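You operate a simulated robot arm through the tools that you are given. There is no shell and no other tool. Be economical: measure what you need, move in short steps, check, and stop when the job is done.

You are at the controls of a simulated robot arm. One attempt, no reset.

JOB
Hang the four keys from the desk on the pegs with their numbers.

The check looks at the end state, three seconds after you hand in, the way a careful person would. Anything else that was tipped, shoved, dropped, spilled or broken makes it a failure.

ROBOT AND FRAMES
A 6-joint arm with a four-finger gripper on a trunk, on a base that drives. Base frame: it is fixed to the floor where the robot stands at the start and does not move with it; the origin is under the middle of the robot, x ahead of it, y to its left, z up; the surface under the hand at the start is at about z = 0.9. Readings come in m, rad, newtons and seconds.
With the tool pointing down near the work surface it reaches from about 0.3 to 0.7 m from the robot's upright axis, wherever it stands. Its first joint turns from -2.897 to 2.897 rad. Payload 3.43 kg.
The TCP is the grasp point between the finger pads, 0.03 m short of the fingertips. In the tool frame z runs along the fingers and y along their closing line. The gripper opens to 0.12 m. The gripper's body begins 0.085 m behind the TCP.
Orientation is that of the tool frame in the base frame, as a unit quaternion [w, x, y, z]. With the fingers straight down and closing along the base's y, the tool's x points along the base's -x, its y along +y and its z along -z.

CONTROLS
- The arm moves only by the tool jog_arm. Its argument "increments" is a list of rows, each a list of 3 entries, a list of its own where there are three numbers: the finger opening in m, from 0 to 0.12, then the shift along the tool's x, y, z in units of 25 mm (1.0 is 25 mm), then the turn, a rotation vector about the tool's x, y, z in units of 8 degrees (1.0 is 8 degrees). In form: [[fingers, [tx, ty, tz], [wx, wy, wz]], ...]. A call has 1 to 12 rows; each row shifts and turns the commanded pose from where the row before left it, along the tool's axes as they then stand. A call with a number of a shift or a turn outside -1 to 1 is refused whole. A row lasts 0.2 s, in which the tool goes at most 0.05 m and 0.15 rad; a call with a longer step from one row to the next is refused whole, and so is a gripper value outside its range. Where a pose cannot be reached the arm comes as near as it can. A force on the tool above 40 N (or 10 N above the force at the start of the call, whichever is more), or a blocked arm, ends the call early, and 0.2 s more pass. The fingers move at their own pace and stop on an object; they squeeze with about 30 N. The grip force told is the motor's: it shows also when the fingers shut on nothing. Time passes only in rows, and 0.2 s behind the last, so rows that do not move let the fingers close. The reply holds the time, the measured pose of the TCP, the force on the tool along the base axes, the opening and the grip force, in the units named above and with some noise, with the torque about the TCP (base axes, N m) and any sound that the robot's microphone picked up.
- Cameras (640 x 400 px; columns grow to the right, rows downward): "scene" is now at [0.0417, 0.0931, 1.6845]; the picture's right is [-0.60, -0.80, 0.00], its down [-0.62, 0.47, -0.63] and it looks along [0.50, -0.38, -0.78] (base axes); focal length 250 px, centre (320, 200). "wrist" rides on the gripper at [0.071, -0.017, -0.12] in the tool frame; the picture's right is [0.23, 0.97, 0.00], its down [-0.81, 0.19, -0.55] and it looks along [-0.54, 0.13, 0.83] (tool axes); focal length 275 px, centre (320, 200). There is no depth. A picture from a camera that has moved, and an enlarged one, comes with that camera's place and axes in the base frame and with its lens.
- capture(camera): a new picture of that camera. It takes no simulated time.
- move_column(by): slides the trunk up (or, below 0, down) by that many m; the arm and the scene camera ride with it, the base frame stays. It gives what a move gives, with no picture.
- base_move(legs): drives the robot by 1 to 6 legs, each [ahead, left, turn to the left] in m, m and rad, along the robot's own axes; the way and the turn of a leg run together, so that a leg with both is an arc; at most 1.5 m and 3.142 rad a leg. The arm and the cameras ride along, it lands a little off, and it stops where it bumps. It gives what a move gives.
- aim_head(pan, tilt): turns the head with the scene camera to pan (to the left, within 2.094 rad either way) and tilt (down, from -0.506 to 1.204), counted from straight ahead of the robot. It gives what a move gives.
- zoom(camera, box): a new picture of the part [left, top, right, bottom] of that camera's present view, enlarged. It takes no simulated time.
- hand_in(): hands the job in; it is judged then, once.

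Go step by step. Nothing tells you exact positions but the pictures and the camera data: compare them with the known pose of the tool, close in by small moves and look again before you grip or let go. The budget is 120 turns and 98 pictures, counting those below and the enlarged ones. Unless the task says otherwise, let go and move clear before handing in, and close with one line.

The tools are called after ">>>" as a command line: name --argument value ..., lists and objects as JSON in quotes. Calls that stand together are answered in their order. jog_arm: Moves the arm, as the interface text tells. Its arguments: {"type":"object","properties":{"increments":{"type":"array"}},"required":["increments"]} The other tools are called the same way: move_column (by) slides the trunk up or down; base_move (legs) drives the base; aim_head (pan, tilt) turns the head that bears the scene camera; capture (camera) takes a picture; zoom (camera, box) takes an enlarged picture of a part of a camera's view; hand_in () hands the job in.

At the start:

```text
time: 0.0
tcp_pos: [0.3597, -0.2754, 1.2796]
tool_rot: [0.0, -0.001, 1.0, 0.0]
contact_force: [0.2, 0.3, 0.4]
torque: [0.0, 0.01, 0.03]
width: 0.1198
grasp_force: 0.1
trunk travel left (down, up): [-0.2, 0.24]
robot x, y, heading: [0.0008, -0.0001, -0.003]
head pan, tilt: [-0.644, 0.895]
```

scene: 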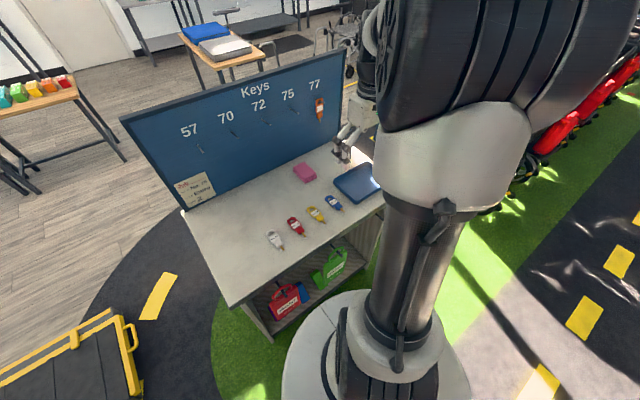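
wrist: 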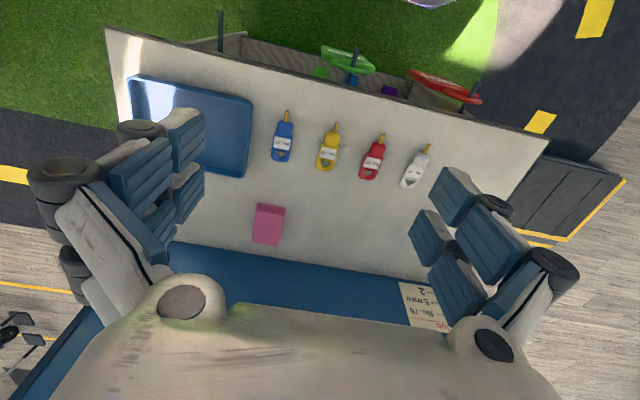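

I see a desk with four key tags (white, red, yellow, blue) and a blue board with pegs 57, 70, 72, 75, 77 (77 has an orange key already). I'll enlarge the pegs, the note and the keys.

>>> zoom --camera "scene" --box '[160, 70, 350, 190]'

>>> zoom --camera "wrist" --box '[250, 100, 450, 225]'

>>> zoom --camera "scene" --box '[160, 160, 240, 210]'

>>> zoom --camera "scene" --box '[250, 180, 360, 250]'

```text
3.33 times, centred on (255, 130) of scene
camera zoom: at [0.0417, 0.0931, 1.6845], right [-0.6, -0.8, 0.0], down [-0.62, 0.47, -0.63], along [0.5, -0.38, -0.78], focal length 832 px, centre (537, 433)
```

zoom: 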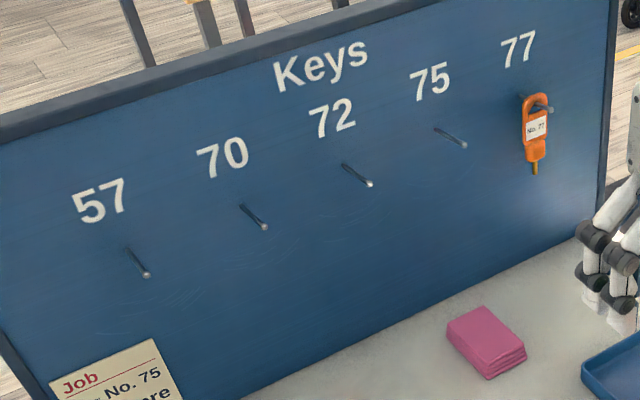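

```text
3.20 times, centred on (350, 162) of wrist
camera zoom: at [0.2877, -0.2918, 1.402], right [-0.23, 0.97, 0.0], down [0.81, 0.19, 0.55], along [0.54, 0.13, -0.83], focal length 881 px, centre (224, 320)
```

zoom: 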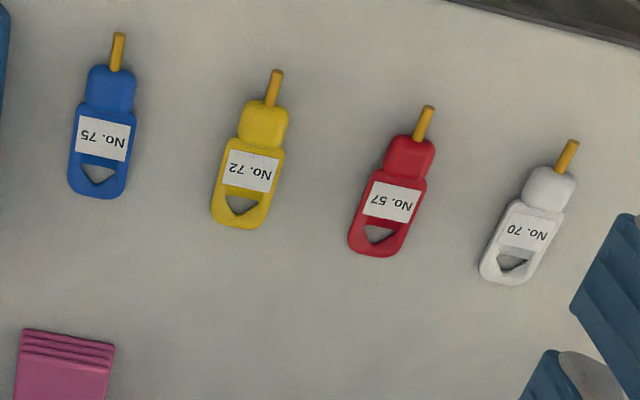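

```text
8.00 times, centred on (200, 185) of scene
camera zoom: at [0.0417, 0.0931, 1.6845], right [-0.6, -0.8, 0.0], down [-0.62, 0.47, -0.63], along [0.5, -0.38, -0.78], focal length 1996 px, centre (1280, 320)
```

zoom: 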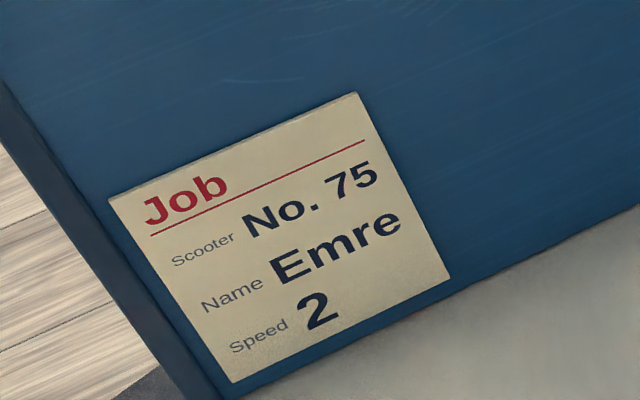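

```text
5.71 times, centred on (305, 215) of scene
camera zoom: at [0.0417, 0.0931, 1.6845], right [-0.6, -0.8, 0.0], down [-0.62, 0.47, -0.63], along [0.5, -0.38, -0.78], focal length 1426 px, centre (406, 114)
```

zoom: 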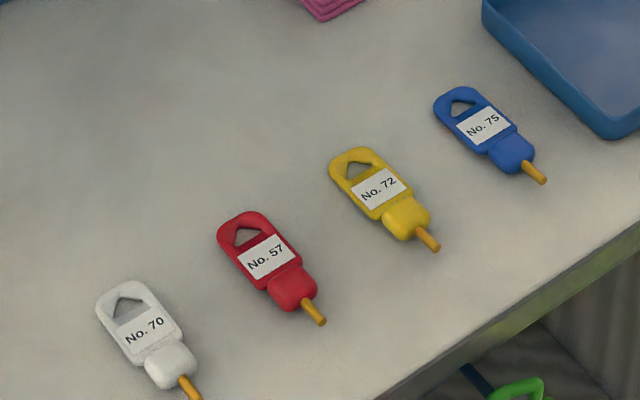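

The keys lie with hole ends toward the board (board plane x≈0.81, pegs about z≈1.155, 0.12 m apart), at y≈-0.315 (75), -0.225 (72), -0.135 (57), -0.044 (70). I'll begin with blue 75: move above it and look.

>>> jog_arm --increments '[[0.07, [-0.62, -0.17, 0.89], [0, 0, 0]], [0.07, [-0.62, -0.17, 0.89], [0, 0, 0]], [0.07, [-0.62, -0.17, 0.89], [0, 0, 0]], [0.07, [-0.62, -0.17, 0.89], [0, 0, 0]], [0.07, [-0.62, -0.17, 0.89], [0, 0, 0]], [0.07, [-0.62, -0.17, 0.89], [0, 0, 0]], [0.07, [-0.62, -0.17, 0.89], [0, 0, 0]], [0.07, [-0.62, -0.17, 0.89], [0, 0, 0]], [0.07, [-0.62, -0.17, 0.89], [0, 0, 0]], [0.07, [0, 0, 0], [0, 0, 0]]]'

>>> capture --camera "wrist"

>>> capture --camera "scene"

```text
time: 2.2
tcp_pos: [0.4992, -0.3123, 1.082]
tool_rot: [0.001, -0.001, 1.0, 0.001]
contact_force: [-0.2, 0.1, -0.6]
torque: [0.02, -0.01, -0.05]
width: 0.0699
grasp_force: 0.0
trunk travel left (down, up): [-0.2, 0.24]
robot x, y, heading: [-0.0008, 0.002, 0.0]
head pan, tilt: [-0.644, 0.895]
```

```text
91 pictures are left
camera wrist: at [0.4268, -0.3283, 1.2031], right [-0.23, 0.97, 0.0], down [0.81, 0.19, 0.55], along [0.54, 0.13, -0.83], focal length 275 px, centre (320, 200)
```

wrist: 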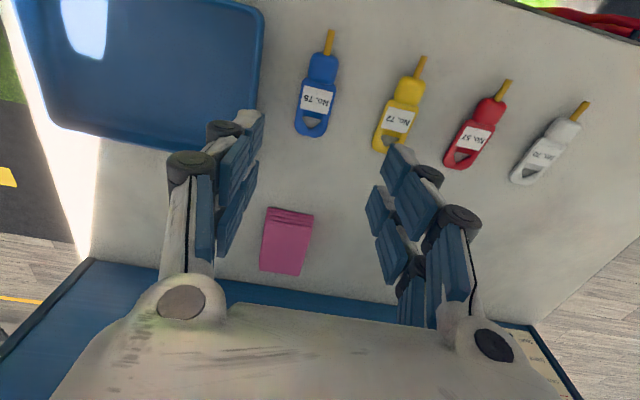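

```text
90 pictures are left
camera scene: at [0.0412, 0.0934, 1.6845], right [-0.6, -0.8, 0.0], down [-0.62, 0.47, -0.63], along [0.5, -0.38, -0.78], focal length 250 px, centre (320, 200)
```

scene: 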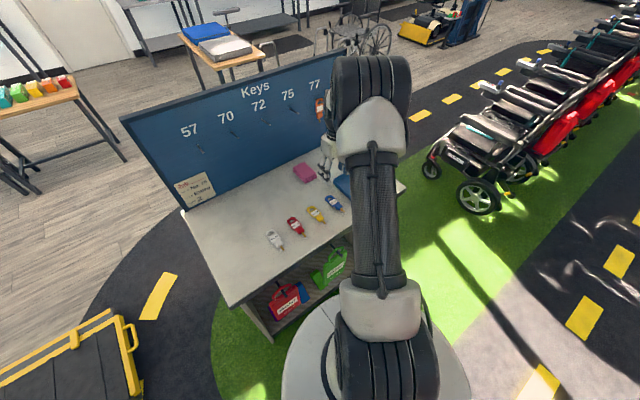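

Blue key's label centre works out at about (0.498, -0.314), nearly aligned with x. I'll descend to just above the surface with a modest opening (the tray edge is close) and check.

>>> jog_arm --increments '[[0.056, [0, -0.06, 0.9], [0, 0, 0]], [0.056, [0, 0, 0.9], [0, 0, 0]], [0.056, [0, 0, 0.9], [0, 0, 0]], [0.056, [0, 0, 0.9], [0, 0, 0]], [0.056, [0, 0, 0.9], [0, 0, 0]], [0.056, [0, 0, 0.7], [0, 0, 0]], [0.056, [0, 0, 0], [0, 0, 0]]]'

>>> capture --camera "wrist"

>>> zoom --camera "scene" --box '[280, 140, 400, 215]'

```text
time: 3.8
tcp_pos: [0.4993, -0.3136, 0.9505]
tool_rot: [0.0, -0.001, 1.0, 0.0]
contact_force: [0.3, -1.1, 0.0]
torque: [0.0, 0.02, 0.01]
width: 0.0561
grasp_force: 0.1
trunk travel left (down, up): [-0.2, 0.24]
robot x, y, heading: [-0.0002, -0.0015, -0.001]
head pan, tilt: [-0.644, 0.895]
```

```text
89 pictures are left
camera wrist: at [0.4279, -0.3303, 1.0724], right [-0.23, 0.97, 0.0], down [0.81, 0.19, 0.55], along [0.54, 0.13, -0.83], focal length 275 px, centre (320, 200)
```

wrist: 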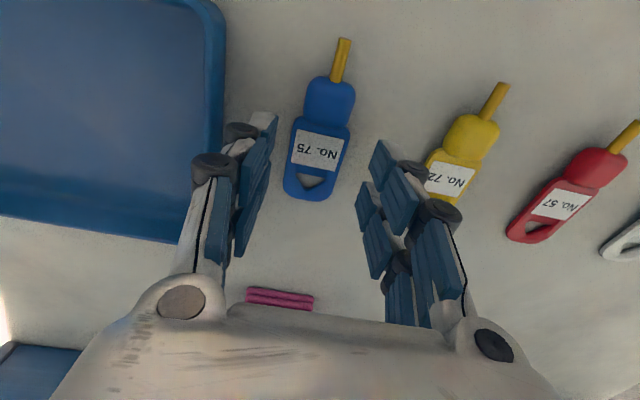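

```text
5.33 times, centred on (340, 178) of scene
camera zoom: at [0.0416, 0.0932, 1.6845], right [-0.6, -0.8, 0.0], down [-0.62, 0.47, -0.63], along [0.5, -0.38, -0.78], focal length 1331 px, centre (213, 320)
```

zoom: 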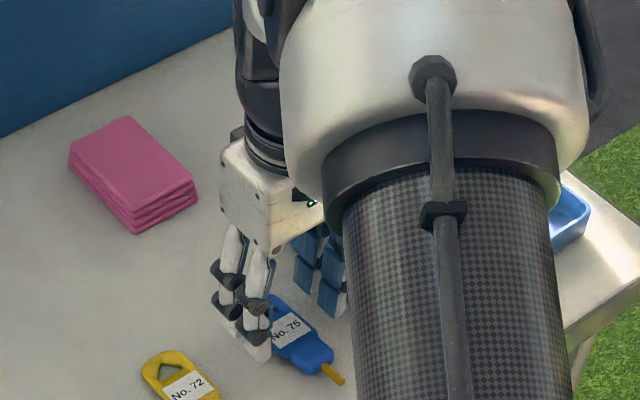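

The key lies centred between the fingers. I'll lower 17 mm and close gently, then lift a little.

>>> jog_arm --increments '[[0.056, [0, 0, 0.4], [0, 0, 0]], [0.056, [0, 0, 0.28], [0, 0, 0]], [0.056, [0, 0, 0], [0, 0, 0]], [0.03, [0, 0, 0], [0, 0, 0]], [0.02, [0, 0, 0], [0, 0, 0]], [0.02, [0, 0, 0], [0, 0, 0]], [0.02, [0, 0, 0], [0, 0, 0]]]'

```text
time: 5.4
tcp_pos: [0.499, -0.3148, 0.934]
tool_rot: [0.0, -0.001, 1.0, 0.0]
contact_force: [-0.2, -0.4, 0.8]
torque: [0.0, -0.03, 0.02]
width: 0.0349
grasp_force: 30.1
trunk travel left (down, up): [-0.2, 0.24]
robot x, y, heading: [-0.0022, 0.0011, 0.005]
head pan, tilt: [-0.644, 0.895]
```

Key gripped at 35 mm. Lift, then pitch the tool to horizontal so the hole points up.

>>> jog_arm --increments '[[0.02, [0, 0, -0.9], [0, 0, 0]], [0.02, [0, 0, -0.9], [0, 0, 0]], [0.02, [0, 0, -0.9], [0, 0, 0]], [0.02, [0, 0, -0.9], [0, 0, 0]], [0.02, [0, 0, -0.9], [0, 0, 0]], [0.02, [0, 0, -0.9], [0, 0, 0]], [0.02, [0, 0, -0.9], [0, 0, 0]], [0.02, [0, 0, -0.9], [0, 0, 0]], [0.02, [0, 0, -0.9], [0, 0, 0]], [0.02, [0, 0, 0], [0, 0, 0]]]'

>>> jog_arm --increments '[[0.02, [0, 0, 0], [0, -0.9375, 0]], [0.02, [0, 0, 0], [0, -0.9375, 0]], [0.02, [0, 0, 0], [0, -0.9375, 0]], [0.02, [0, 0, 0], [0, -0.9375, 0]], [0.02, [0, 0, 0], [0, -0.9375, 0]], [0.02, [0, 0, 0], [0, -0.9375, 0]], [0.02, [0, 0, 0], [0, -0.9375, 0]], [0.02, [0, 0, 0], [0, -0.9375, 0]], [0.02, [0, 0, 0], [0, -0.9375, 0]], [0.02, [0, 0, 0], [0, -0.9375, 0]], [0.02, [0, 0, 0], [0, -0.9375, 0]], [0.02, [0, 0, 0], [0, -0.9375, 0]]]'

>>> capture --camera "scene"

>>> capture --camera "wrist"

```text
time: 7.6
tcp_pos: [0.4992, -0.3144, 1.1389]
tool_rot: [-0.001, -0.001, 1.0, 0.0]
contact_force: [0.0, -0.7, 0.1]
torque: [-0.02, 0.02, 0.0]
width: 0.0349
grasp_force: 30.0
trunk travel left (down, up): [-0.2, 0.24]
robot x, y, heading: [-0.0013, -0.0023, -0.0]
head pan, tilt: [-0.644, 0.895]
```

```text
time: 10.2
tcp_pos: [0.5048, -0.3263, 1.1425]
tool_rot: [0.708, 0.0, 0.707, 0.003]
contact_force: [0.9, -0.6, -0.2]
torque: [-0.01, 0.02, 0.03]
width: 0.0348
grasp_force: 30.3
out of reach, approached as far as the arm can: row 12
trunk travel left (down, up): [-0.2, 0.24]
robot x, y, heading: [-0.0005, 0.0011, -0.0]
head pan, tilt: [-0.644, 0.895]
```

```text
87 pictures are left
camera scene: at [0.0421, 0.0924, 1.6845], right [-0.6, -0.8, 0.0], down [-0.62, 0.47, -0.63], along [0.5, -0.38, -0.78], focal length 250 px, centre (320, 200)
```

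scene: 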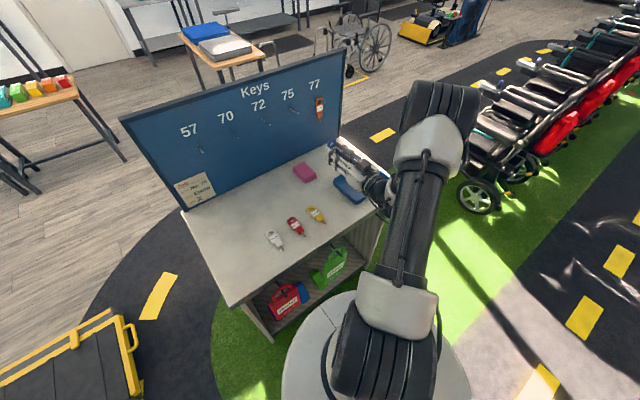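

```text
86 pictures are left
camera wrist: at [0.3843, -0.3425, 1.0726], right [0.0, 0.97, -0.23], down [-0.55, 0.19, 0.81], along [0.83, 0.13, 0.54], focal length 275 px, centre (320, 200)
```

wrist: 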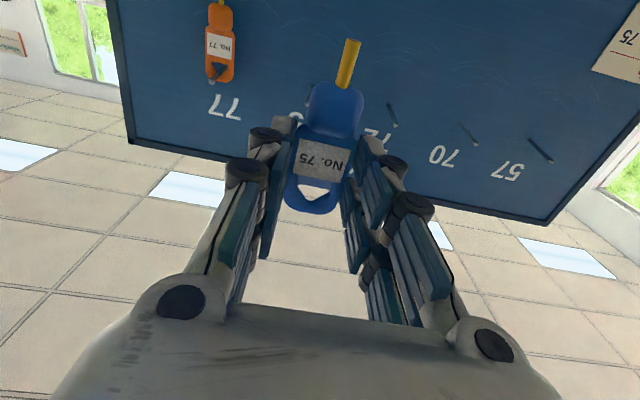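

The key is upright with the hole up. From both views the pegs are at y≈0.025, -0.097, -0.217, -0.339, with roots z≈1.158 and tips at x≈0.745, z≈1.165. I'll move forward toward peg 75 and look.

>>> jog_arm --increments '[[0.02, [0, -0.2, 0.9], [0, 0, 0]], [0.02, [0, -0.2, 0.9], [0, 0, 0]], [0.02, [0, -0.2, 0.9], [0, 0, 0]], [0.02, [0, -0.2, 0.9], [0, 0, 0]], [0.02, [0, -0.2, 0.9], [0, 0, 0]], [0.02, [0, 0, 0], [0, 0, 0]]]'

>>> capture --camera "wrist"

>>> zoom --camera "scene" --box '[220, 60, 380, 160]'

```text
time: 11.6
tcp_pos: [0.617, -0.3492, 1.1424]
tool_rot: [0.707, 0.0, 0.707, 0.0]
contact_force: [0.4, 1.0, 0.3]
torque: [-0.02, -0.01, 0.02]
width: 0.0349
grasp_force: 29.9
trunk travel left (down, up): [-0.2, 0.24]
robot x, y, heading: [0.0036, 0.001, -0.003]
head pan, tilt: [-0.644, 0.895]
```

```text
85 pictures are left
camera wrist: at [0.4961, -0.3665, 1.0721], right [0.0, 0.97, -0.23], down [-0.55, 0.19, 0.81], along [0.83, 0.13, 0.54], focal length 275 px, centre (320, 200)
```

wrist: 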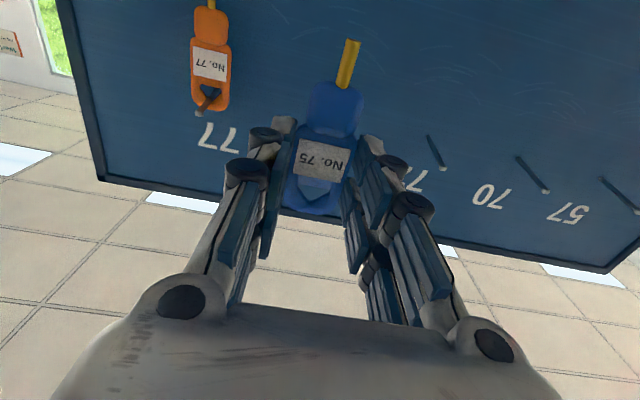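

```text
4.00 times, centred on (300, 110) of scene
camera zoom: at [0.0414, 0.0931, 1.6845], right [-0.6, -0.8, 0.0], down [-0.62, 0.47, -0.63], along [0.5, -0.38, -0.78], focal length 998 px, centre (400, 560)
```

zoom: 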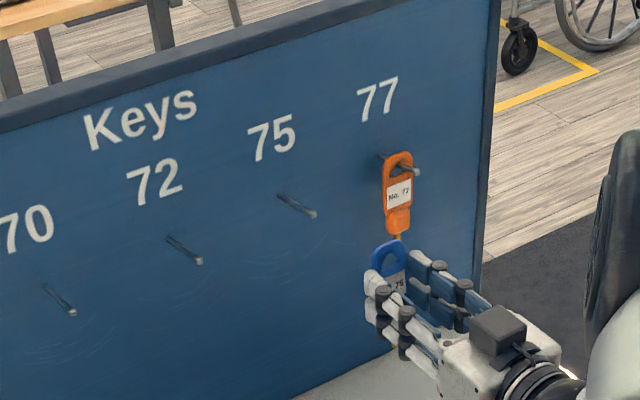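

Peg 75 refined to y≈-0.338, tip (0.748, 1.167). I need the hole's size relative to the peg tip, so I'll zoom in on the held key and hung key.

>>> zoom --camera "wrist" --box '[170, 20, 390, 230]'

>>> zoom --camera "scene" --box '[285, 85, 345, 145]'

```text
1.90 times, centred on (280, 125) of wrist
camera zoom: at [0.4961, -0.3665, 1.0721], right [0.0, 0.97, -0.23], down [-0.55, 0.19, 0.81], along [0.83, 0.13, 0.54], focal length 524 px, centre (396, 343)
```

zoom: 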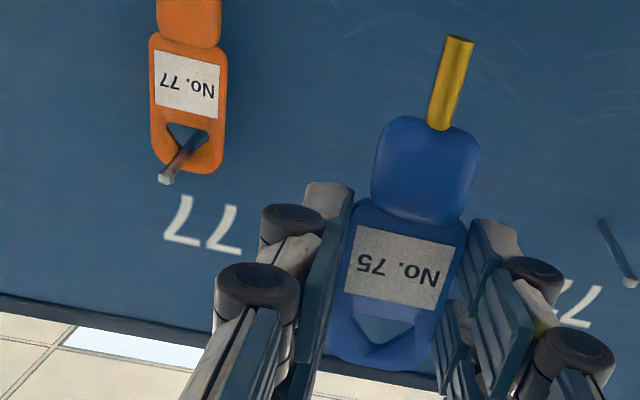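

```text
6.67 times, centred on (315, 115) of scene
camera zoom: at [0.0414, 0.0931, 1.6845], right [-0.6, -0.8, 0.0], down [-0.62, 0.47, -0.63], along [0.5, -0.38, -0.78], focal length 1664 px, centre (353, 767)
```

zoom: 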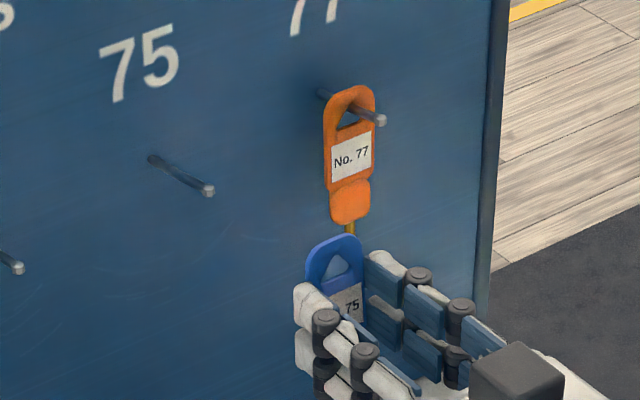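

I estimate the hole spans 17–32 mm above the TCP line; peg tip z≈1.167 so TCP z≈1.144. I'll approach to just short of the tip, at y=-0.338, and check alignment.

>>> jog_arm --increments '[[0.02, [-0.06, 0.45, 0], [0, 0, 0]], [0.02, [0, 0, 0.85], [0, 0, 0]], [0.02, [0, 0, 0.85], [0, 0, 0]], [0.02, [0, 0, 0.85], [0, 0, 0]], [0.02, [0, 0, 0.85], [0, 0, 0]], [0.02, [0, 0, 0], [0, 0, 0]]]'

>>> zoom --camera "wrist" --box '[240, 80, 400, 240]'

>>> zoom --camera "scene" --box '[265, 85, 325, 145]'

```text
time: 13.0
tcp_pos: [0.7003, -0.3373, 1.144]
tool_rot: [0.708, 0.0, 0.707, 0.0]
contact_force: [-0.1, 0.7, 0.2]
torque: [0.01, 0.02, 0.03]
width: 0.0345
grasp_force: 30.0
trunk travel left (down, up): [-0.2, 0.24]
robot x, y, heading: [-0.0015, -0.0002, 0.0]
head pan, tilt: [-0.644, 0.895]
```

```text
2.50 times, centred on (320, 160) of wrist
camera zoom: at [0.5803, -0.3538, 1.073], right [0.0, 0.97, -0.23], down [-0.55, 0.19, 0.81], along [0.83, 0.13, 0.54], focal length 688 px, centre (320, 300)
```

zoom: 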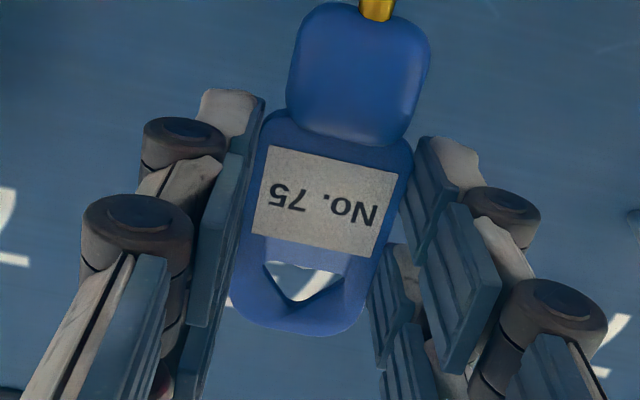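

```text
6.67 times, centred on (295, 115) of scene
camera zoom: at [0.0414, 0.0931, 1.6845], right [-0.6, -0.8, 0.0], down [-0.62, 0.47, -0.63], along [0.5, -0.38, -0.78], focal length 1664 px, centre (487, 767)
```

zoom: 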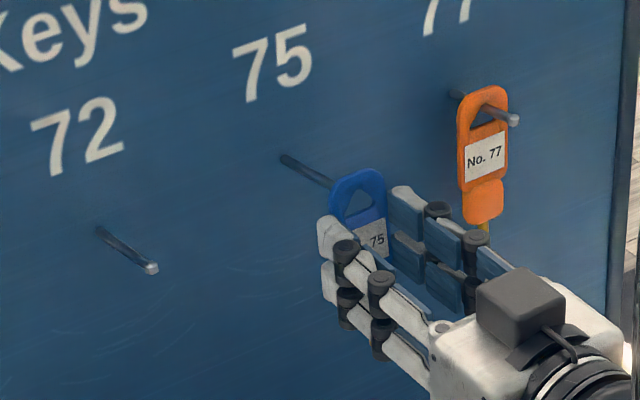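

Projected forward, the hole centre lands right on the peg tip (341,190 in zoom). I'll slide it on, lowering slightly along the peg slope.

>>> jog_arm --increments '[[0.02, [0, 0, 0.4], [0, 0, 0]], [0.02, [0, 0, 0.4], [0, 0, 0]], [0.02, [0.04, 0, 0.4], [0, 0, 0]], [0.02, [0.08, 0, 0.4], [0, 0, 0]], [0.02, [0.08, 0, 0.35], [0, 0, 0]], [0.02, [0, 0, 0], [0, 0, 0]]]'

>>> zoom --camera "wrist" --box '[240, 80, 400, 240]'

>>> zoom --camera "scene" --box '[265, 85, 325, 145]'

```text
time: 14.4
tcp_pos: [0.7519, -0.3375, 1.1395]
tool_rot: [0.707, 0.0, 0.707, 0.001]
contact_force: [-0.1, 0.5, 0.3]
torque: [0.02, 0.02, 0.01]
width: 0.0347
grasp_force: 30.3
trunk travel left (down, up): [-0.2, 0.24]
robot x, y, heading: [0.0011, 0.0011, -0.001]
head pan, tilt: [-0.644, 0.895]
```

```text
2.50 times, centred on (320, 160) of wrist
camera zoom: at [0.6299, -0.3542, 1.0685], right [0.0, 0.97, -0.23], down [-0.55, 0.19, 0.81], along [0.83, 0.13, 0.54], focal length 688 px, centre (320, 300)
```

zoom: 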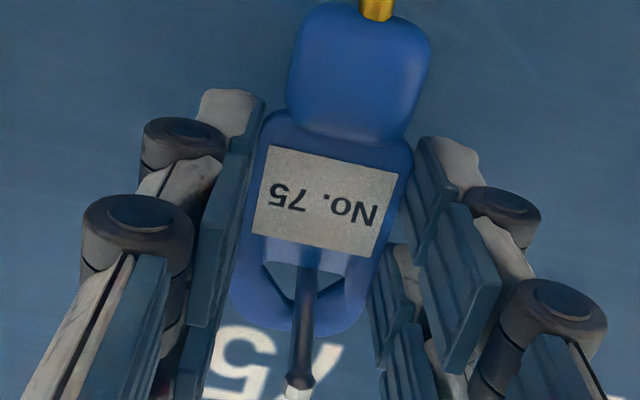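

```text
6.67 times, centred on (295, 115) of scene
camera zoom: at [0.0416, 0.0931, 1.6845], right [-0.6, -0.8, 0.0], down [-0.62, 0.47, -0.63], along [0.5, -0.38, -0.78], focal length 1664 px, centre (487, 767)
```

zoom: 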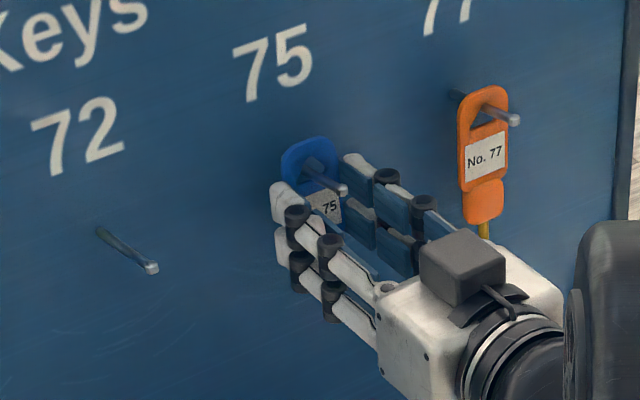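

The peg is through the hole. Lower ~7 mm to seat the ring on the peg, then open slightly.

>>> jog_arm --increments '[[0.02, [0.1, 0, 0], [0, 0, 0]], [0.02, [0.1, 0, 0], [0, 0, 0]], [0.02, [0.1, 0, 0], [0, 0, 0]], [0.02, [0, 0, 0], [0, 0, 0]]]'

>>> jog_arm --increments '[[0.04, [0, 0, 0], [0, 0, 0]], [0.05, [0, 0, 0], [0, 0, 0]], [0.06, [0, 0, 0], [0, 0, 0]], [0.06, [0, 0, 0], [0, 0, 0]], [0.06, [0, 0, 0], [0, 0, 0]]]'

>>> zoom --camera "wrist" --box '[240, 80, 400, 240]'

>>> zoom --camera "scene" --box '[265, 85, 325, 145]'

```text
time: 15.4
tcp_pos: [0.7519, -0.3376, 1.1329]
tool_rot: [0.708, -0.001, 0.707, 0.0]
contact_force: [0.2, 0.9, 2.2]
torque: [-0.03, -0.09, 0.05]
width: 0.0346
grasp_force: 29.8
trunk travel left (down, up): [-0.2, 0.24]
robot x, y, heading: [-0.0009, -0.0036, -0.005]
head pan, tilt: [-0.644, 0.895]
```

```text
time: 16.6
tcp_pos: [0.7509, -0.3375, 1.1327]
tool_rot: [0.708, -0.001, 0.707, 0.0]
contact_force: [0.2, -0.2, 0.2]
torque: [-0.02, 0.0, 0.0]
width: 0.0599
grasp_force: 0.0
trunk travel left (down, up): [-0.2, 0.24]
robot x, y, heading: [0.0019, -0.0009, 0.002]
head pan, tilt: [-0.644, 0.895]
```

```text
2.50 times, centred on (320, 160) of wrist
camera zoom: at [0.6303, -0.3546, 1.0615], right [0.0, 0.97, -0.23], down [-0.55, 0.19, 0.81], along [0.83, 0.13, 0.54], focal length 688 px, centre (320, 300)
```

zoom: 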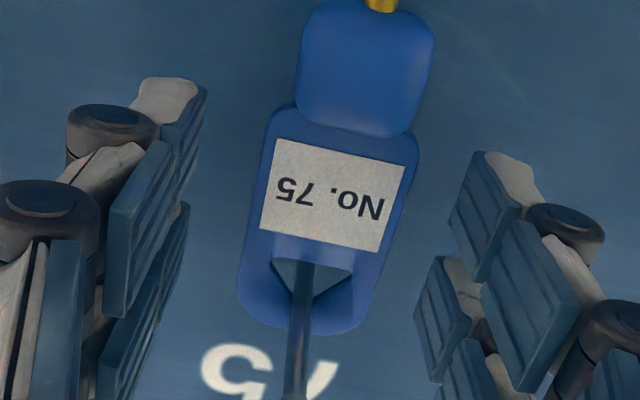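

```text
6.67 times, centred on (295, 115) of scene
camera zoom: at [0.0417, 0.0932, 1.6845], right [-0.6, -0.8, 0.0], down [-0.62, 0.47, -0.63], along [0.5, -0.38, -0.78], focal length 1664 px, centre (487, 767)
```

zoom: 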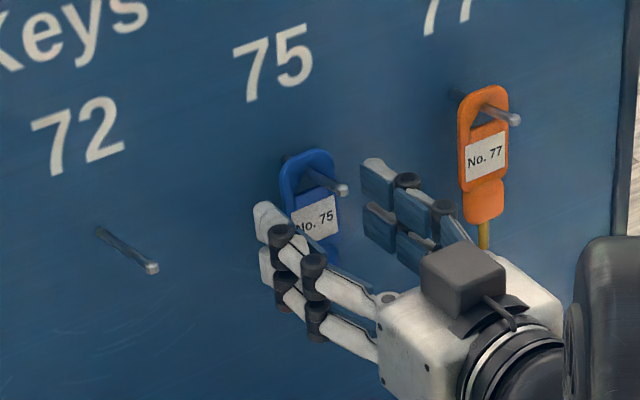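

Key 75 is hanging free. Retreat straight back, then pitch the tool down again.

>>> jog_arm --increments '[[0.06, [0, 0, -0.5], [0, 0, 0]], [0.06, [0, 0, -1], [0, 0, 0]], [0.06, [0, 0, -1], [0, 0, 0]], [0.06, [0, 0, -1], [0, 0, 0]], [0.06, [0, 0, -1], [0, 0, 0]], [0.06, [0, 0, -1], [0, 0, 0]], [0.06, [0, 0, 0], [0, 0, 0]]]'

>>> jog_arm --increments '[[0.06, [0, 0, 0], [0, 0.9375, 0]], [0.06, [0, 0, 0], [0, 0.9375, 0]], [0.06, [0, 0, 0], [0, 0.9375, 0]], [0.06, [0, 0, 0], [0, 0.9375, 0]], [0.06, [0, 0, 0], [0, 0.9375, 0]], [0.06, [0, 0, 0], [0, 0.9375, 0]], [0.06, [0, 0, 0], [0, 0.9375, 0]], [0.06, [0, 0, 0], [0, 0.9375, 0]], [0.06, [0, 0, 0], [0, 0.9375, 0]], [0.06, [0, 0, 0], [0, 0.9375, 0]], [0.06, [0, 0, 0], [0, 0.9375, 0]], [0.06, [0, 0, 0], [0, 0.9375, 0]]]'

>>> capture --camera "scene"

```text
time: 18.2
tcp_pos: [0.6146, -0.3385, 1.1327]
tool_rot: [0.707, -0.001, 0.707, 0.001]
contact_force: [0.8, -0.5, 0.3]
torque: [0.0, 0.04, 0.0]
width: 0.0599
grasp_force: 0.2
trunk travel left (down, up): [-0.2, 0.24]
robot x, y, heading: [-0.0013, 0.0023, -0.001]
head pan, tilt: [-0.644, 0.895]
```

```text
time: 20.8
tcp_pos: [0.6146, -0.3391, 1.1307]
tool_rot: [-0.002, 0.0, 1.0, 0.0]
contact_force: [0.0, 0.0, 0.3]
torque: [0.0, 0.05, -0.03]
width: 0.0599
grasp_force: 0.0
trunk travel left (down, up): [-0.2, 0.24]
robot x, y, heading: [0.0007, -0.0026, -0.003]
head pan, tilt: [-0.644, 0.895]
```

```text
75 pictures are left
camera scene: at [0.0435, 0.0927, 1.6844], right [-0.6, -0.8, 0.0], down [-0.62, 0.47, -0.62], along [0.5, -0.38, -0.78], focal length 250 px, centre (320, 200)
```

scene: 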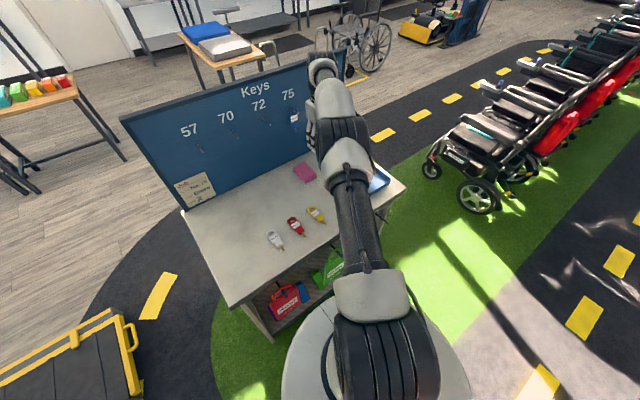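

75 hangs well. Now to above yellow 72 at about (0.499, -0.226).

>>> jog_arm --increments '[[0.056, [0.77, 0.754, 0.6], [0, 0, 0]], [0.056, [0.77, 0.754, 0.6], [0, 0, 0]], [0.056, [0.77, 0.754, 0.6], [0, 0, 0]], [0.056, [0.77, 0.754, 0.6], [0, 0, 0]], [0.056, [0.77, 0.754, 0.6], [0, 0, 0]], [0.056, [0.77, 0.754, 0.6], [0, 0, 0]], [0.056, [0, 0, 0], [0, 0, 0]]]'

>>> capture --camera "wrist"

```text
time: 22.4
tcp_pos: [0.4954, -0.2248, 1.0418]
tool_rot: [0.0, 0.0, 1.0, -0.001]
contact_force: [0.3, 0.1, -0.9]
torque: [-0.01, 0.01, 0.03]
width: 0.0561
grasp_force: 0.1
trunk travel left (down, up): [-0.2, 0.24]
robot x, y, heading: [-0.0014, -0.0008, -0.001]
head pan, tilt: [-0.644, 0.895]
```

```text
74 pictures are left
camera wrist: at [0.4247, -0.2404, 1.1638], right [-0.23, 0.97, 0.0], down [0.81, 0.19, 0.55], along [0.54, 0.13, -0.83], focal length 275 px, centre (320, 200)
```

wrist: 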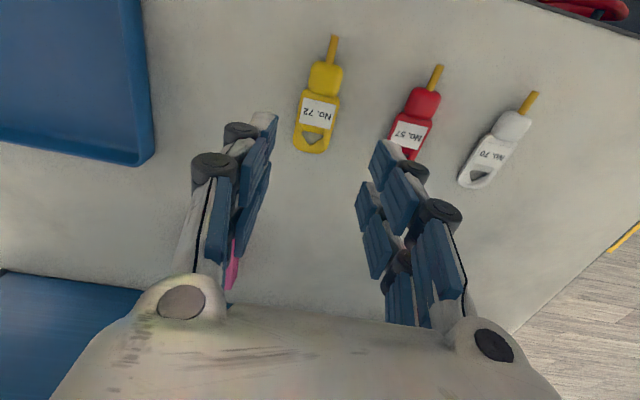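

Yellow's centre is at about y=-0.2235, ring end x=0.539. Descend to grip at x=0.500.

>>> jog_arm --increments '[[0.056, [-0.18, 0.05, 0.8], [0, 0, 0]], [0.056, [0, 0, 0.9], [0, 0, 0]], [0.056, [0, 0, 0.9], [0, 0, 0]], [0.056, [0, 0, 0.9], [0, 0, 0]], [0.056, [0, 0, 0.5], [0, 0, 0]], [0.056, [0, 0, 0.3], [0, 0, 0]], [0.056, [0, 0, 0], [0, 0, 0]]]'

>>> capture --camera "wrist"

```text
time: 24.0
tcp_pos: [0.5038, -0.2244, 0.9344]
tool_rot: [0.0, 0.0, 1.0, 0.0]
contact_force: [-0.5, -0.8, 0.0]
torque: [-0.01, 0.02, -0.04]
width: 0.0561
grasp_force: 0.0
trunk travel left (down, up): [-0.2, 0.24]
robot x, y, heading: [0.0018, 0.0001, 0.005]
head pan, tilt: [-0.644, 0.895]
```

```text
73 pictures are left
camera wrist: at [0.4314, -0.2401, 1.0554], right [-0.23, 0.97, 0.0], down [0.81, 0.19, 0.55], along [0.54, 0.13, -0.83], focal length 275 px, centre (320, 200)
```

wrist: 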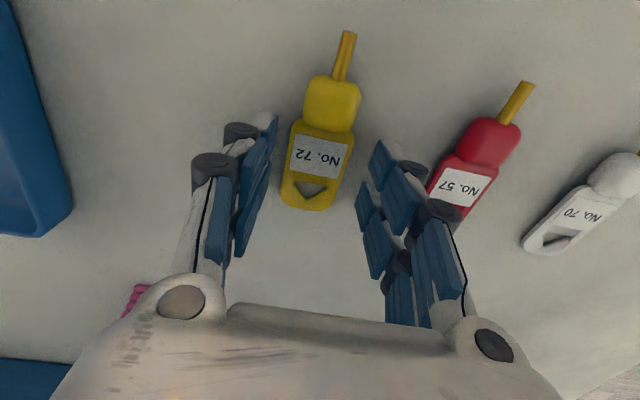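

The key sits between the pads just as the blue one did. Close and lift.

>>> jog_arm --increments '[[0.03, [0, 0, 0], [0, 0, 0]], [0.02, [0, 0, 0], [0, 0, 0]], [0.02, [0, 0, 0], [0, 0, 0]], [0.02, [0, 0, 0], [0, 0, 0]], [0.02, [0, 0, -0.5], [0, 0, 0]], [0.02, [0, 0, -0.8], [0, 0, 0]], [0.02, [-0.4, 0, -0.9], [0, 0, 0]], [0.02, [-0.4, 0, -0.9], [0, 0, 0]], [0.02, [-0.6, 0, -0.9], [0, 0, 0]], [0.02, [-0.6, 0, -0.9], [0, 0, 0]], [0.02, [-0.6, 0, -0.9], [0, 0, 0]], [0.02, [-0.6, 0, -0.9], [0, 0, 0]]]'

>>> capture --camera "wrist"

```text
time: 26.6
tcp_pos: [0.5807, -0.226, 1.103]
tool_rot: [0.0, -0.001, 1.0, 0.0]
contact_force: [0.0, -0.2, 0.1]
torque: [0.02, 0.0, 0.02]
width: 0.035
grasp_force: 30.4
trunk travel left (down, up): [-0.2, 0.24]
robot x, y, heading: [0.0005, -0.0006, 0.002]
head pan, tilt: [-0.644, 0.895]
```

```text
72 pictures are left
camera wrist: at [0.5097, -0.2415, 1.2239], right [-0.23, 0.97, 0.0], down [0.81, 0.19, 0.55], along [0.54, 0.13, -0.83], focal length 275 px, centre (320, 200)
```

wrist: 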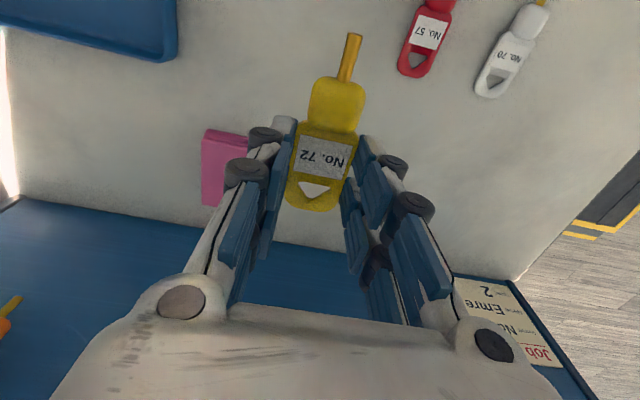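

Yellow is gripped. Pitch it upright while raising to z≈1.145.

>>> jog_arm --increments '[[0.02, [0, 0.3, -0.9], [0, -0.9375, 0]], [0.02, [0, 0, -0.8], [0, -0.9375, 0]], [0.02, [0, 0, 0], [0, -0.9375, 0]], [0.02, [0, 0, 0], [0, -0.9375, 0]], [0.02, [0, 0, 0], [0, -0.9375, 0]], [0.02, [0, 0, 0], [0, -0.9375, 0]], [0.02, [0, 0, 0], [0, -0.9375, 0]], [0.02, [0, 0, 0], [0, -0.9375, 0]], [0.02, [0, 0, 0], [0, -0.9375, 0]], [0.02, [0, 0, 0], [0, -0.9375, 0]], [0.02, [0, 0, 0], [0, -0.9375, 0]], [0.02, [0, 0, 0], [0, -0.9375, 0]]]'

>>> zoom --camera "scene" --box '[240, 80, 320, 160]'

```text
time: 29.2
tcp_pos: [0.601, -0.2387, 1.1632]
tool_rot: [0.707, 0.001, 0.708, 0.006]
contact_force: [0.0, -0.3, 0.0]
torque: [-0.01, 0.03, 0.01]
width: 0.0348
grasp_force: 29.5
out of reach, approached as far as the arm can: row 11, 12
trunk travel left (down, up): [-0.2, 0.24]
robot x, y, heading: [0.0007, -0.0007, 0.001]
head pan, tilt: [-0.644, 0.895]
```

```text
5.00 times, centred on (280, 120) of scene
camera zoom: at [0.0424, 0.0928, 1.6845], right [-0.6, -0.8, 0.0], down [-0.62, 0.47, -0.63], along [0.5, -0.38, -0.78], focal length 1248 px, centre (520, 600)
```

zoom: 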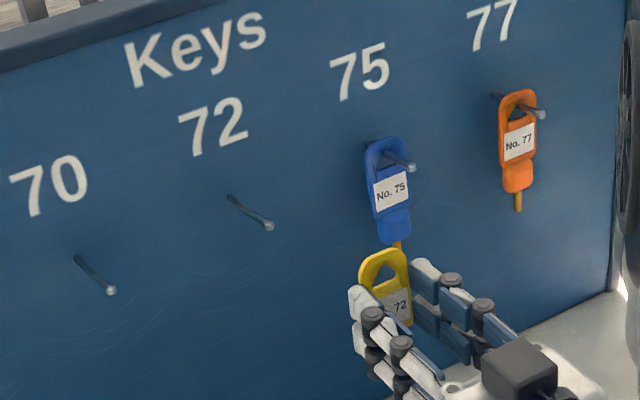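

Align to peg 72 (y=-0.218), z≈1.145, and approach to just short of the tip.

>>> jog_arm --increments '[[0.02, [0.36, 0.41, 0.5], [0, 0, 0]], [0.02, [0.36, 0.41, 0.5], [0, 0, 0]], [0.02, [0, 0, 0.9], [0, 0, 0]], [0.02, [0, 0, 0.9], [0, 0, 0]], [0.02, [0, 0, 0.6], [0, 0, 0]], [0.02, [0, 0, 0.55], [0, 0, 0]], [0.02, [0, 0, 0], [0, 0, 0]]]'

>>> zoom --camera "scene" --box '[240, 80, 320, 160]'

>>> zoom --camera "wrist" --box '[240, 80, 400, 240]'

```text
time: 30.8
tcp_pos: [0.7054, -0.2245, 1.1512]
tool_rot: [0.707, -0.001, 0.707, 0.001]
contact_force: [1.1, -0.5, -0.6]
torque: [0.02, 0.02, 0.0]
width: 0.0351
grasp_force: 30.2
out of reach, approached as far as the arm can: row 1, 2
trunk travel left (down, up): [-0.2, 0.24]
robot x, y, heading: [0.0003, -0.0033, -0.002]
head pan, tilt: [-0.644, 0.895]
```

```text
5.00 times, centred on (280, 120) of scene
camera zoom: at [0.0415, 0.0931, 1.6845], right [-0.6, -0.8, 0.0], down [-0.62, 0.47, -0.63], along [0.5, -0.38, -0.78], focal length 1248 px, centre (520, 600)
```

zoom: 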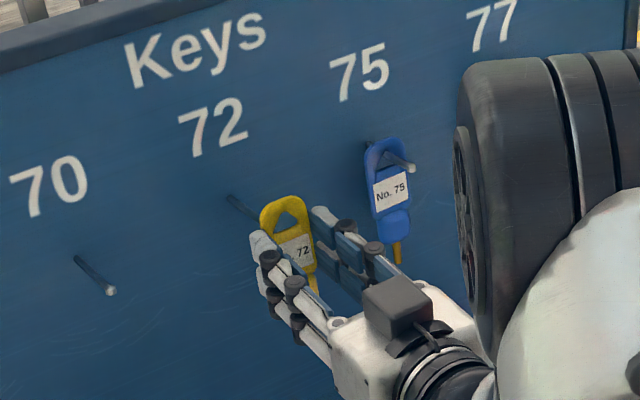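

```text
2.50 times, centred on (320, 160) of wrist
camera zoom: at [0.5855, -0.2408, 1.0805], right [0.0, 0.97, -0.23], down [-0.55, 0.19, 0.81], along [0.83, 0.13, 0.54], focal length 688 px, centre (320, 300)
```

zoom: 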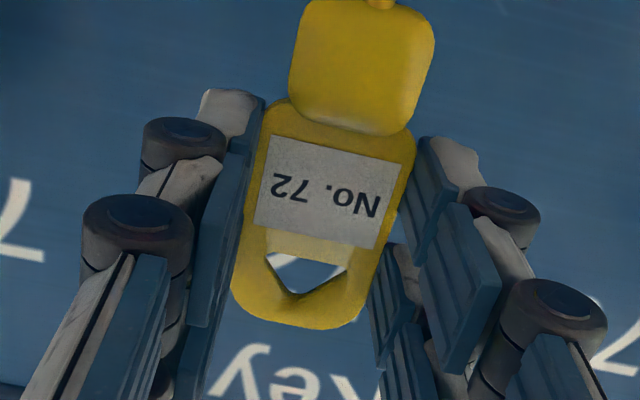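

Correct y by +6.5 mm and z by -6 mm, then verify.

>>> jog_arm --increments '[[0.02, [0.23, 0.26, 0], [0, 0, 0]], [0.02, [0, 0, 0], [0, 0, 0]]]'

>>> zoom --camera "scene" --box '[250, 90, 310, 150]'

```text
time: 31.4
tcp_pos: [0.7059, -0.2184, 1.1462]
tool_rot: [0.707, 0.0, 0.707, 0.0]
contact_force: [-0.4, 0.5, -0.6]
torque: [-0.02, 0.03, 0.02]
width: 0.0347
grasp_force: 29.7
trunk travel left (down, up): [-0.2, 0.24]
robot x, y, heading: [0.0013, 0.0022, -0.004]
head pan, tilt: [-0.644, 0.895]
```

```text
6.67 times, centred on (280, 120) of scene
camera zoom: at [0.0416, 0.093, 1.6845], right [-0.6, -0.8, 0.0], down [-0.62, 0.47, -0.63], along [0.5, -0.38, -0.78], focal length 1664 px, centre (587, 733)
```

zoom: 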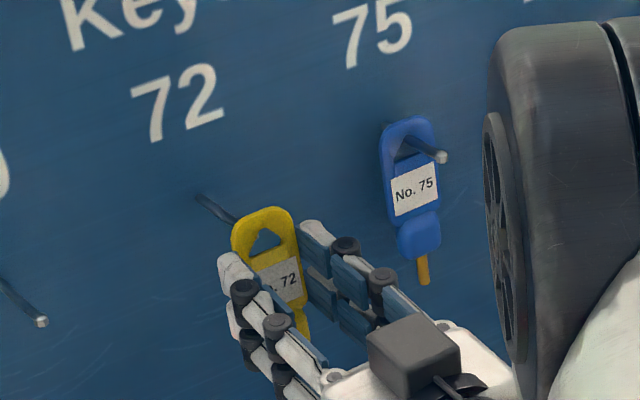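

Projection puts the hole on the tip. Slide on along the peg.

>>> jog_arm --increments '[[0.02, [0, 0, 0.3], [0, 0, 0]], [0.02, [0, 0, 0.4], [0, 0, 0]], [0.02, [0.04, 0, 0.4], [0, 0, 0]], [0.02, [0.08, 0, 0.4], [0, 0, 0]], [0.02, [0.08, 0, 0.3], [0, 0, 0]], [0.02, [0, 0, 0], [0, 0, 0]]]'

>>> zoom --camera "wrist" --box '[240, 80, 400, 240]'

```text
time: 32.8
tcp_pos: [0.7509, -0.2187, 1.1419]
tool_rot: [0.707, 0.001, 0.707, -0.001]
contact_force: [-0.1, 0.3, -0.2]
torque: [-0.04, 0.02, -0.01]
width: 0.0345
grasp_force: 30.0
trunk travel left (down, up): [-0.2, 0.24]
robot x, y, heading: [-0.0028, 0.0008, 0.001]
head pan, tilt: [-0.644, 0.895]
```

```text
2.50 times, centred on (320, 160) of wrist
camera zoom: at [0.6306, -0.2345, 1.07], right [0.0, 0.97, -0.23], down [-0.55, 0.19, 0.81], along [0.83, 0.13, 0.54], focal length 688 px, centre (320, 300)
```

zoom: 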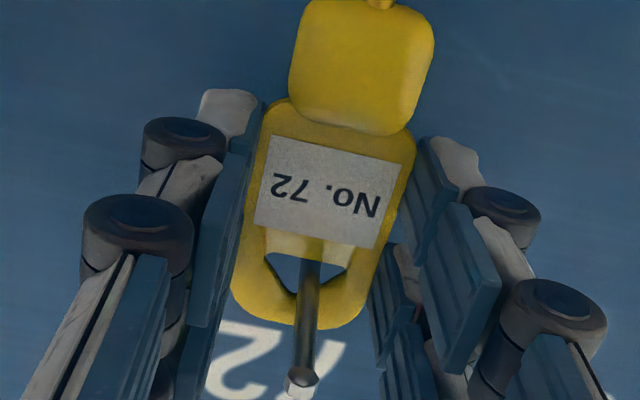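

Through the hole. Seat it, release, and retreat straight back.

>>> jog_arm --increments '[[0.02, [0.1, 0, 0], [0, 0, 0]], [0.02, [0.1, 0, 0], [0, 0, 0]], [0.02, [0.09, 0, 0], [0, 0, 0]], [0.02, [0, 0, 0], [0, 0, 0]], [0.04, [0, 0, 0], [0, 0, 0]], [0.05, [0, 0, 0], [0, 0, 0]], [0.06, [0, 0, 0], [0, 0, 0]], [0.06, [0, 0, 0], [0, 0, 0]]]'

>>> zoom --camera "scene" --box '[240, 80, 320, 160]'

>>> zoom --camera "wrist" --box '[240, 80, 400, 240]'

```text
time: 34.6
tcp_pos: [0.751, -0.2209, 1.134]
tool_rot: [0.707, 0.001, 0.707, -0.001]
contact_force: [0.5, 0.1, -0.1]
torque: [-0.01, 0.0, -0.01]
width: 0.0601
grasp_force: 0.1
trunk travel left (down, up): [-0.2, 0.24]
robot x, y, heading: [0.0026, -0.0016, -0.003]
head pan, tilt: [-0.644, 0.895]
```

```text
5.00 times, centred on (280, 120) of scene
camera zoom: at [0.0417, 0.0931, 1.6845], right [-0.6, -0.8, 0.0], down [-0.62, 0.47, -0.63], along [0.5, -0.38, -0.78], focal length 1248 px, centre (520, 600)
```

zoom: 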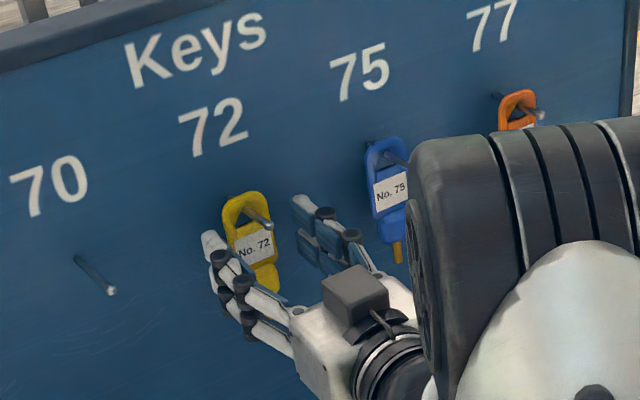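

```text
2.50 times, centred on (320, 160) of wrist
camera zoom: at [0.6303, -0.2356, 1.0637], right [0.0, 0.97, -0.23], down [-0.55, 0.19, 0.81], along [0.83, 0.13, 0.54], focal length 688 px, centre (320, 300)
```

zoom: 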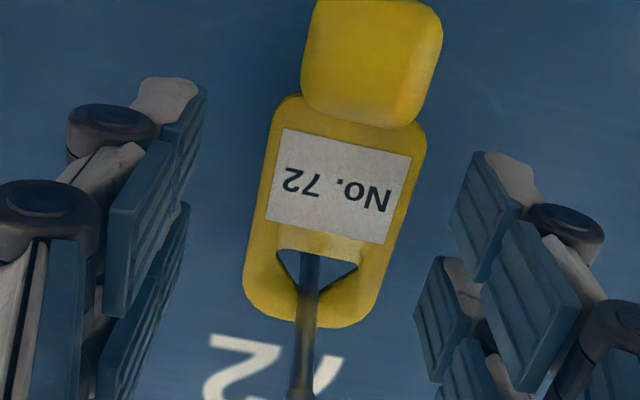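

72 hangs. Retreat to x≈0.66 and pitch down.

>>> jog_arm --increments '[[0.06, [0, 0, -0.5], [0, 0, 0]], [0.06, [0, 0, -0.8], [0, 0, 0]], [0.06, [0, 0, -0.8], [0, 0, 0]], [0.06, [0, 0, -0.8], [0, 0, 0]], [0.06, [0, 0, -0.7], [0, 0, 0]], [0.06, [0, 0, 0], [0, 0, 0]]]'

>>> jog_arm --increments '[[0.06, [0, 0, 0], [0, 0.9375, 0]], [0.06, [0, 0, 0], [0, 0.9375, 0]], [0.06, [0, 0, 0], [0, 0.9375, 0]], [0.06, [0, 0, 0], [0, 0.9375, 0]], [0.06, [0, 0, 0], [0, 0.9375, 0]], [0.06, [0, 0, 0], [0, 0.9375, 0]], [0.06, [0, 0, 0], [0, 0.9375, 0]], [0.06, [0, 0, 0], [0, 0.9375, 0]], [0.06, [0, 0, 0], [0, 0.9375, 0]], [0.06, [0, 0, 0], [0, 0.9375, 0]], [0.06, [0, 0, 0], [0, 0.9375, 0]], [0.06, [0, 0, 0], [0, 0.9375, 0]]]'

>>> capture --camera "scene"

```text
time: 36.0
tcp_pos: [0.6586, -0.2185, 1.1357]
tool_rot: [0.707, -0.001, 0.707, 0.0]
contact_force: [0.8, 0.0, 0.8]
torque: [-0.02, -0.03, 0.01]
width: 0.0599
grasp_force: 0.1
trunk travel left (down, up): [-0.2, 0.24]
robot x, y, heading: [-0.0024, 0.0018, -0.002]
head pan, tilt: [-0.644, 0.895]
```

```text
time: 38.6
tcp_pos: [0.6608, -0.2197, 1.1313]
tool_rot: [-0.002, 0.0, 1.0, -0.001]
contact_force: [0.7, -0.3, -0.4]
torque: [-0.06, 0.0, -0.02]
width: 0.0599
grasp_force: 0.0
trunk travel left (down, up): [-0.2, 0.24]
robot x, y, heading: [-0.0029, 0.0026, 0.003]
head pan, tilt: [-0.644, 0.895]
```

```text
64 pictures are left
camera scene: at [0.0433, 0.093, 1.6844], right [-0.6, -0.8, 0.0], down [-0.62, 0.47, -0.62], along [0.5, -0.38, -0.78], focal length 250 px, centre (320, 200)
```

scene: 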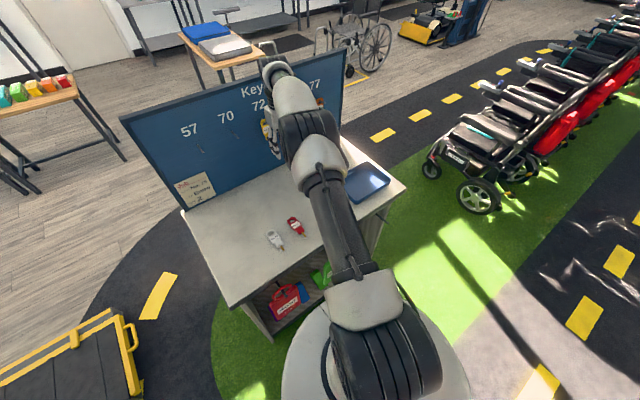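

Move above red 57.

>>> jog_arm --increments '[[0.056, [0.8, 0.43, 0.45], [0, 0, 0]], [0.056, [0.8, 0.43, 0.45], [0, 0, 0]], [0.056, [0.8, 0.43, 0.45], [0, 0, 0]], [0.056, [0.8, 0.43, 0.45], [0, 0, 0]], [0.056, [0.8, 0.43, 0.45], [0, 0, 0]], [0.056, [0.8, 0.43, 0.45], [0, 0, 0]], [0.056, [0.8, 0.43, 0.45], [0, 0, 0]], [0.056, [0.8, 0.43, 0.45], [0, 0, 0]], [0.056, [0, 0, 0], [0, 0, 0]]]'

>>> capture --camera "wrist"

```text
time: 40.6
tcp_pos: [0.4994, -0.1342, 1.0437]
tool_rot: [0.0, -0.001, 1.0, 0.0]
contact_force: [0.3, 0.4, -0.7]
torque: [-0.02, 0.0, 0.0]
width: 0.0561
grasp_force: 0.1
trunk travel left (down, up): [-0.2, 0.24]
robot x, y, heading: [0.0012, -0.0005, 0.003]
head pan, tilt: [-0.644, 0.895]
```

```text
63 pictures are left
camera wrist: at [0.4283, -0.1505, 1.1652], right [-0.23, 0.97, 0.0], down [0.81, 0.19, 0.55], along [0.54, 0.13, -0.83], focal length 275 px, centre (320, 200)
```

wrist: 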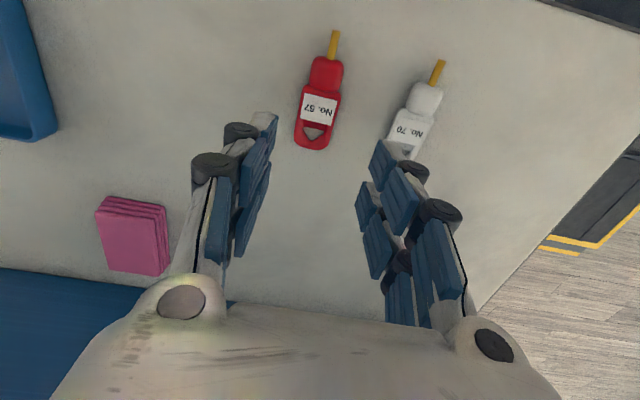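

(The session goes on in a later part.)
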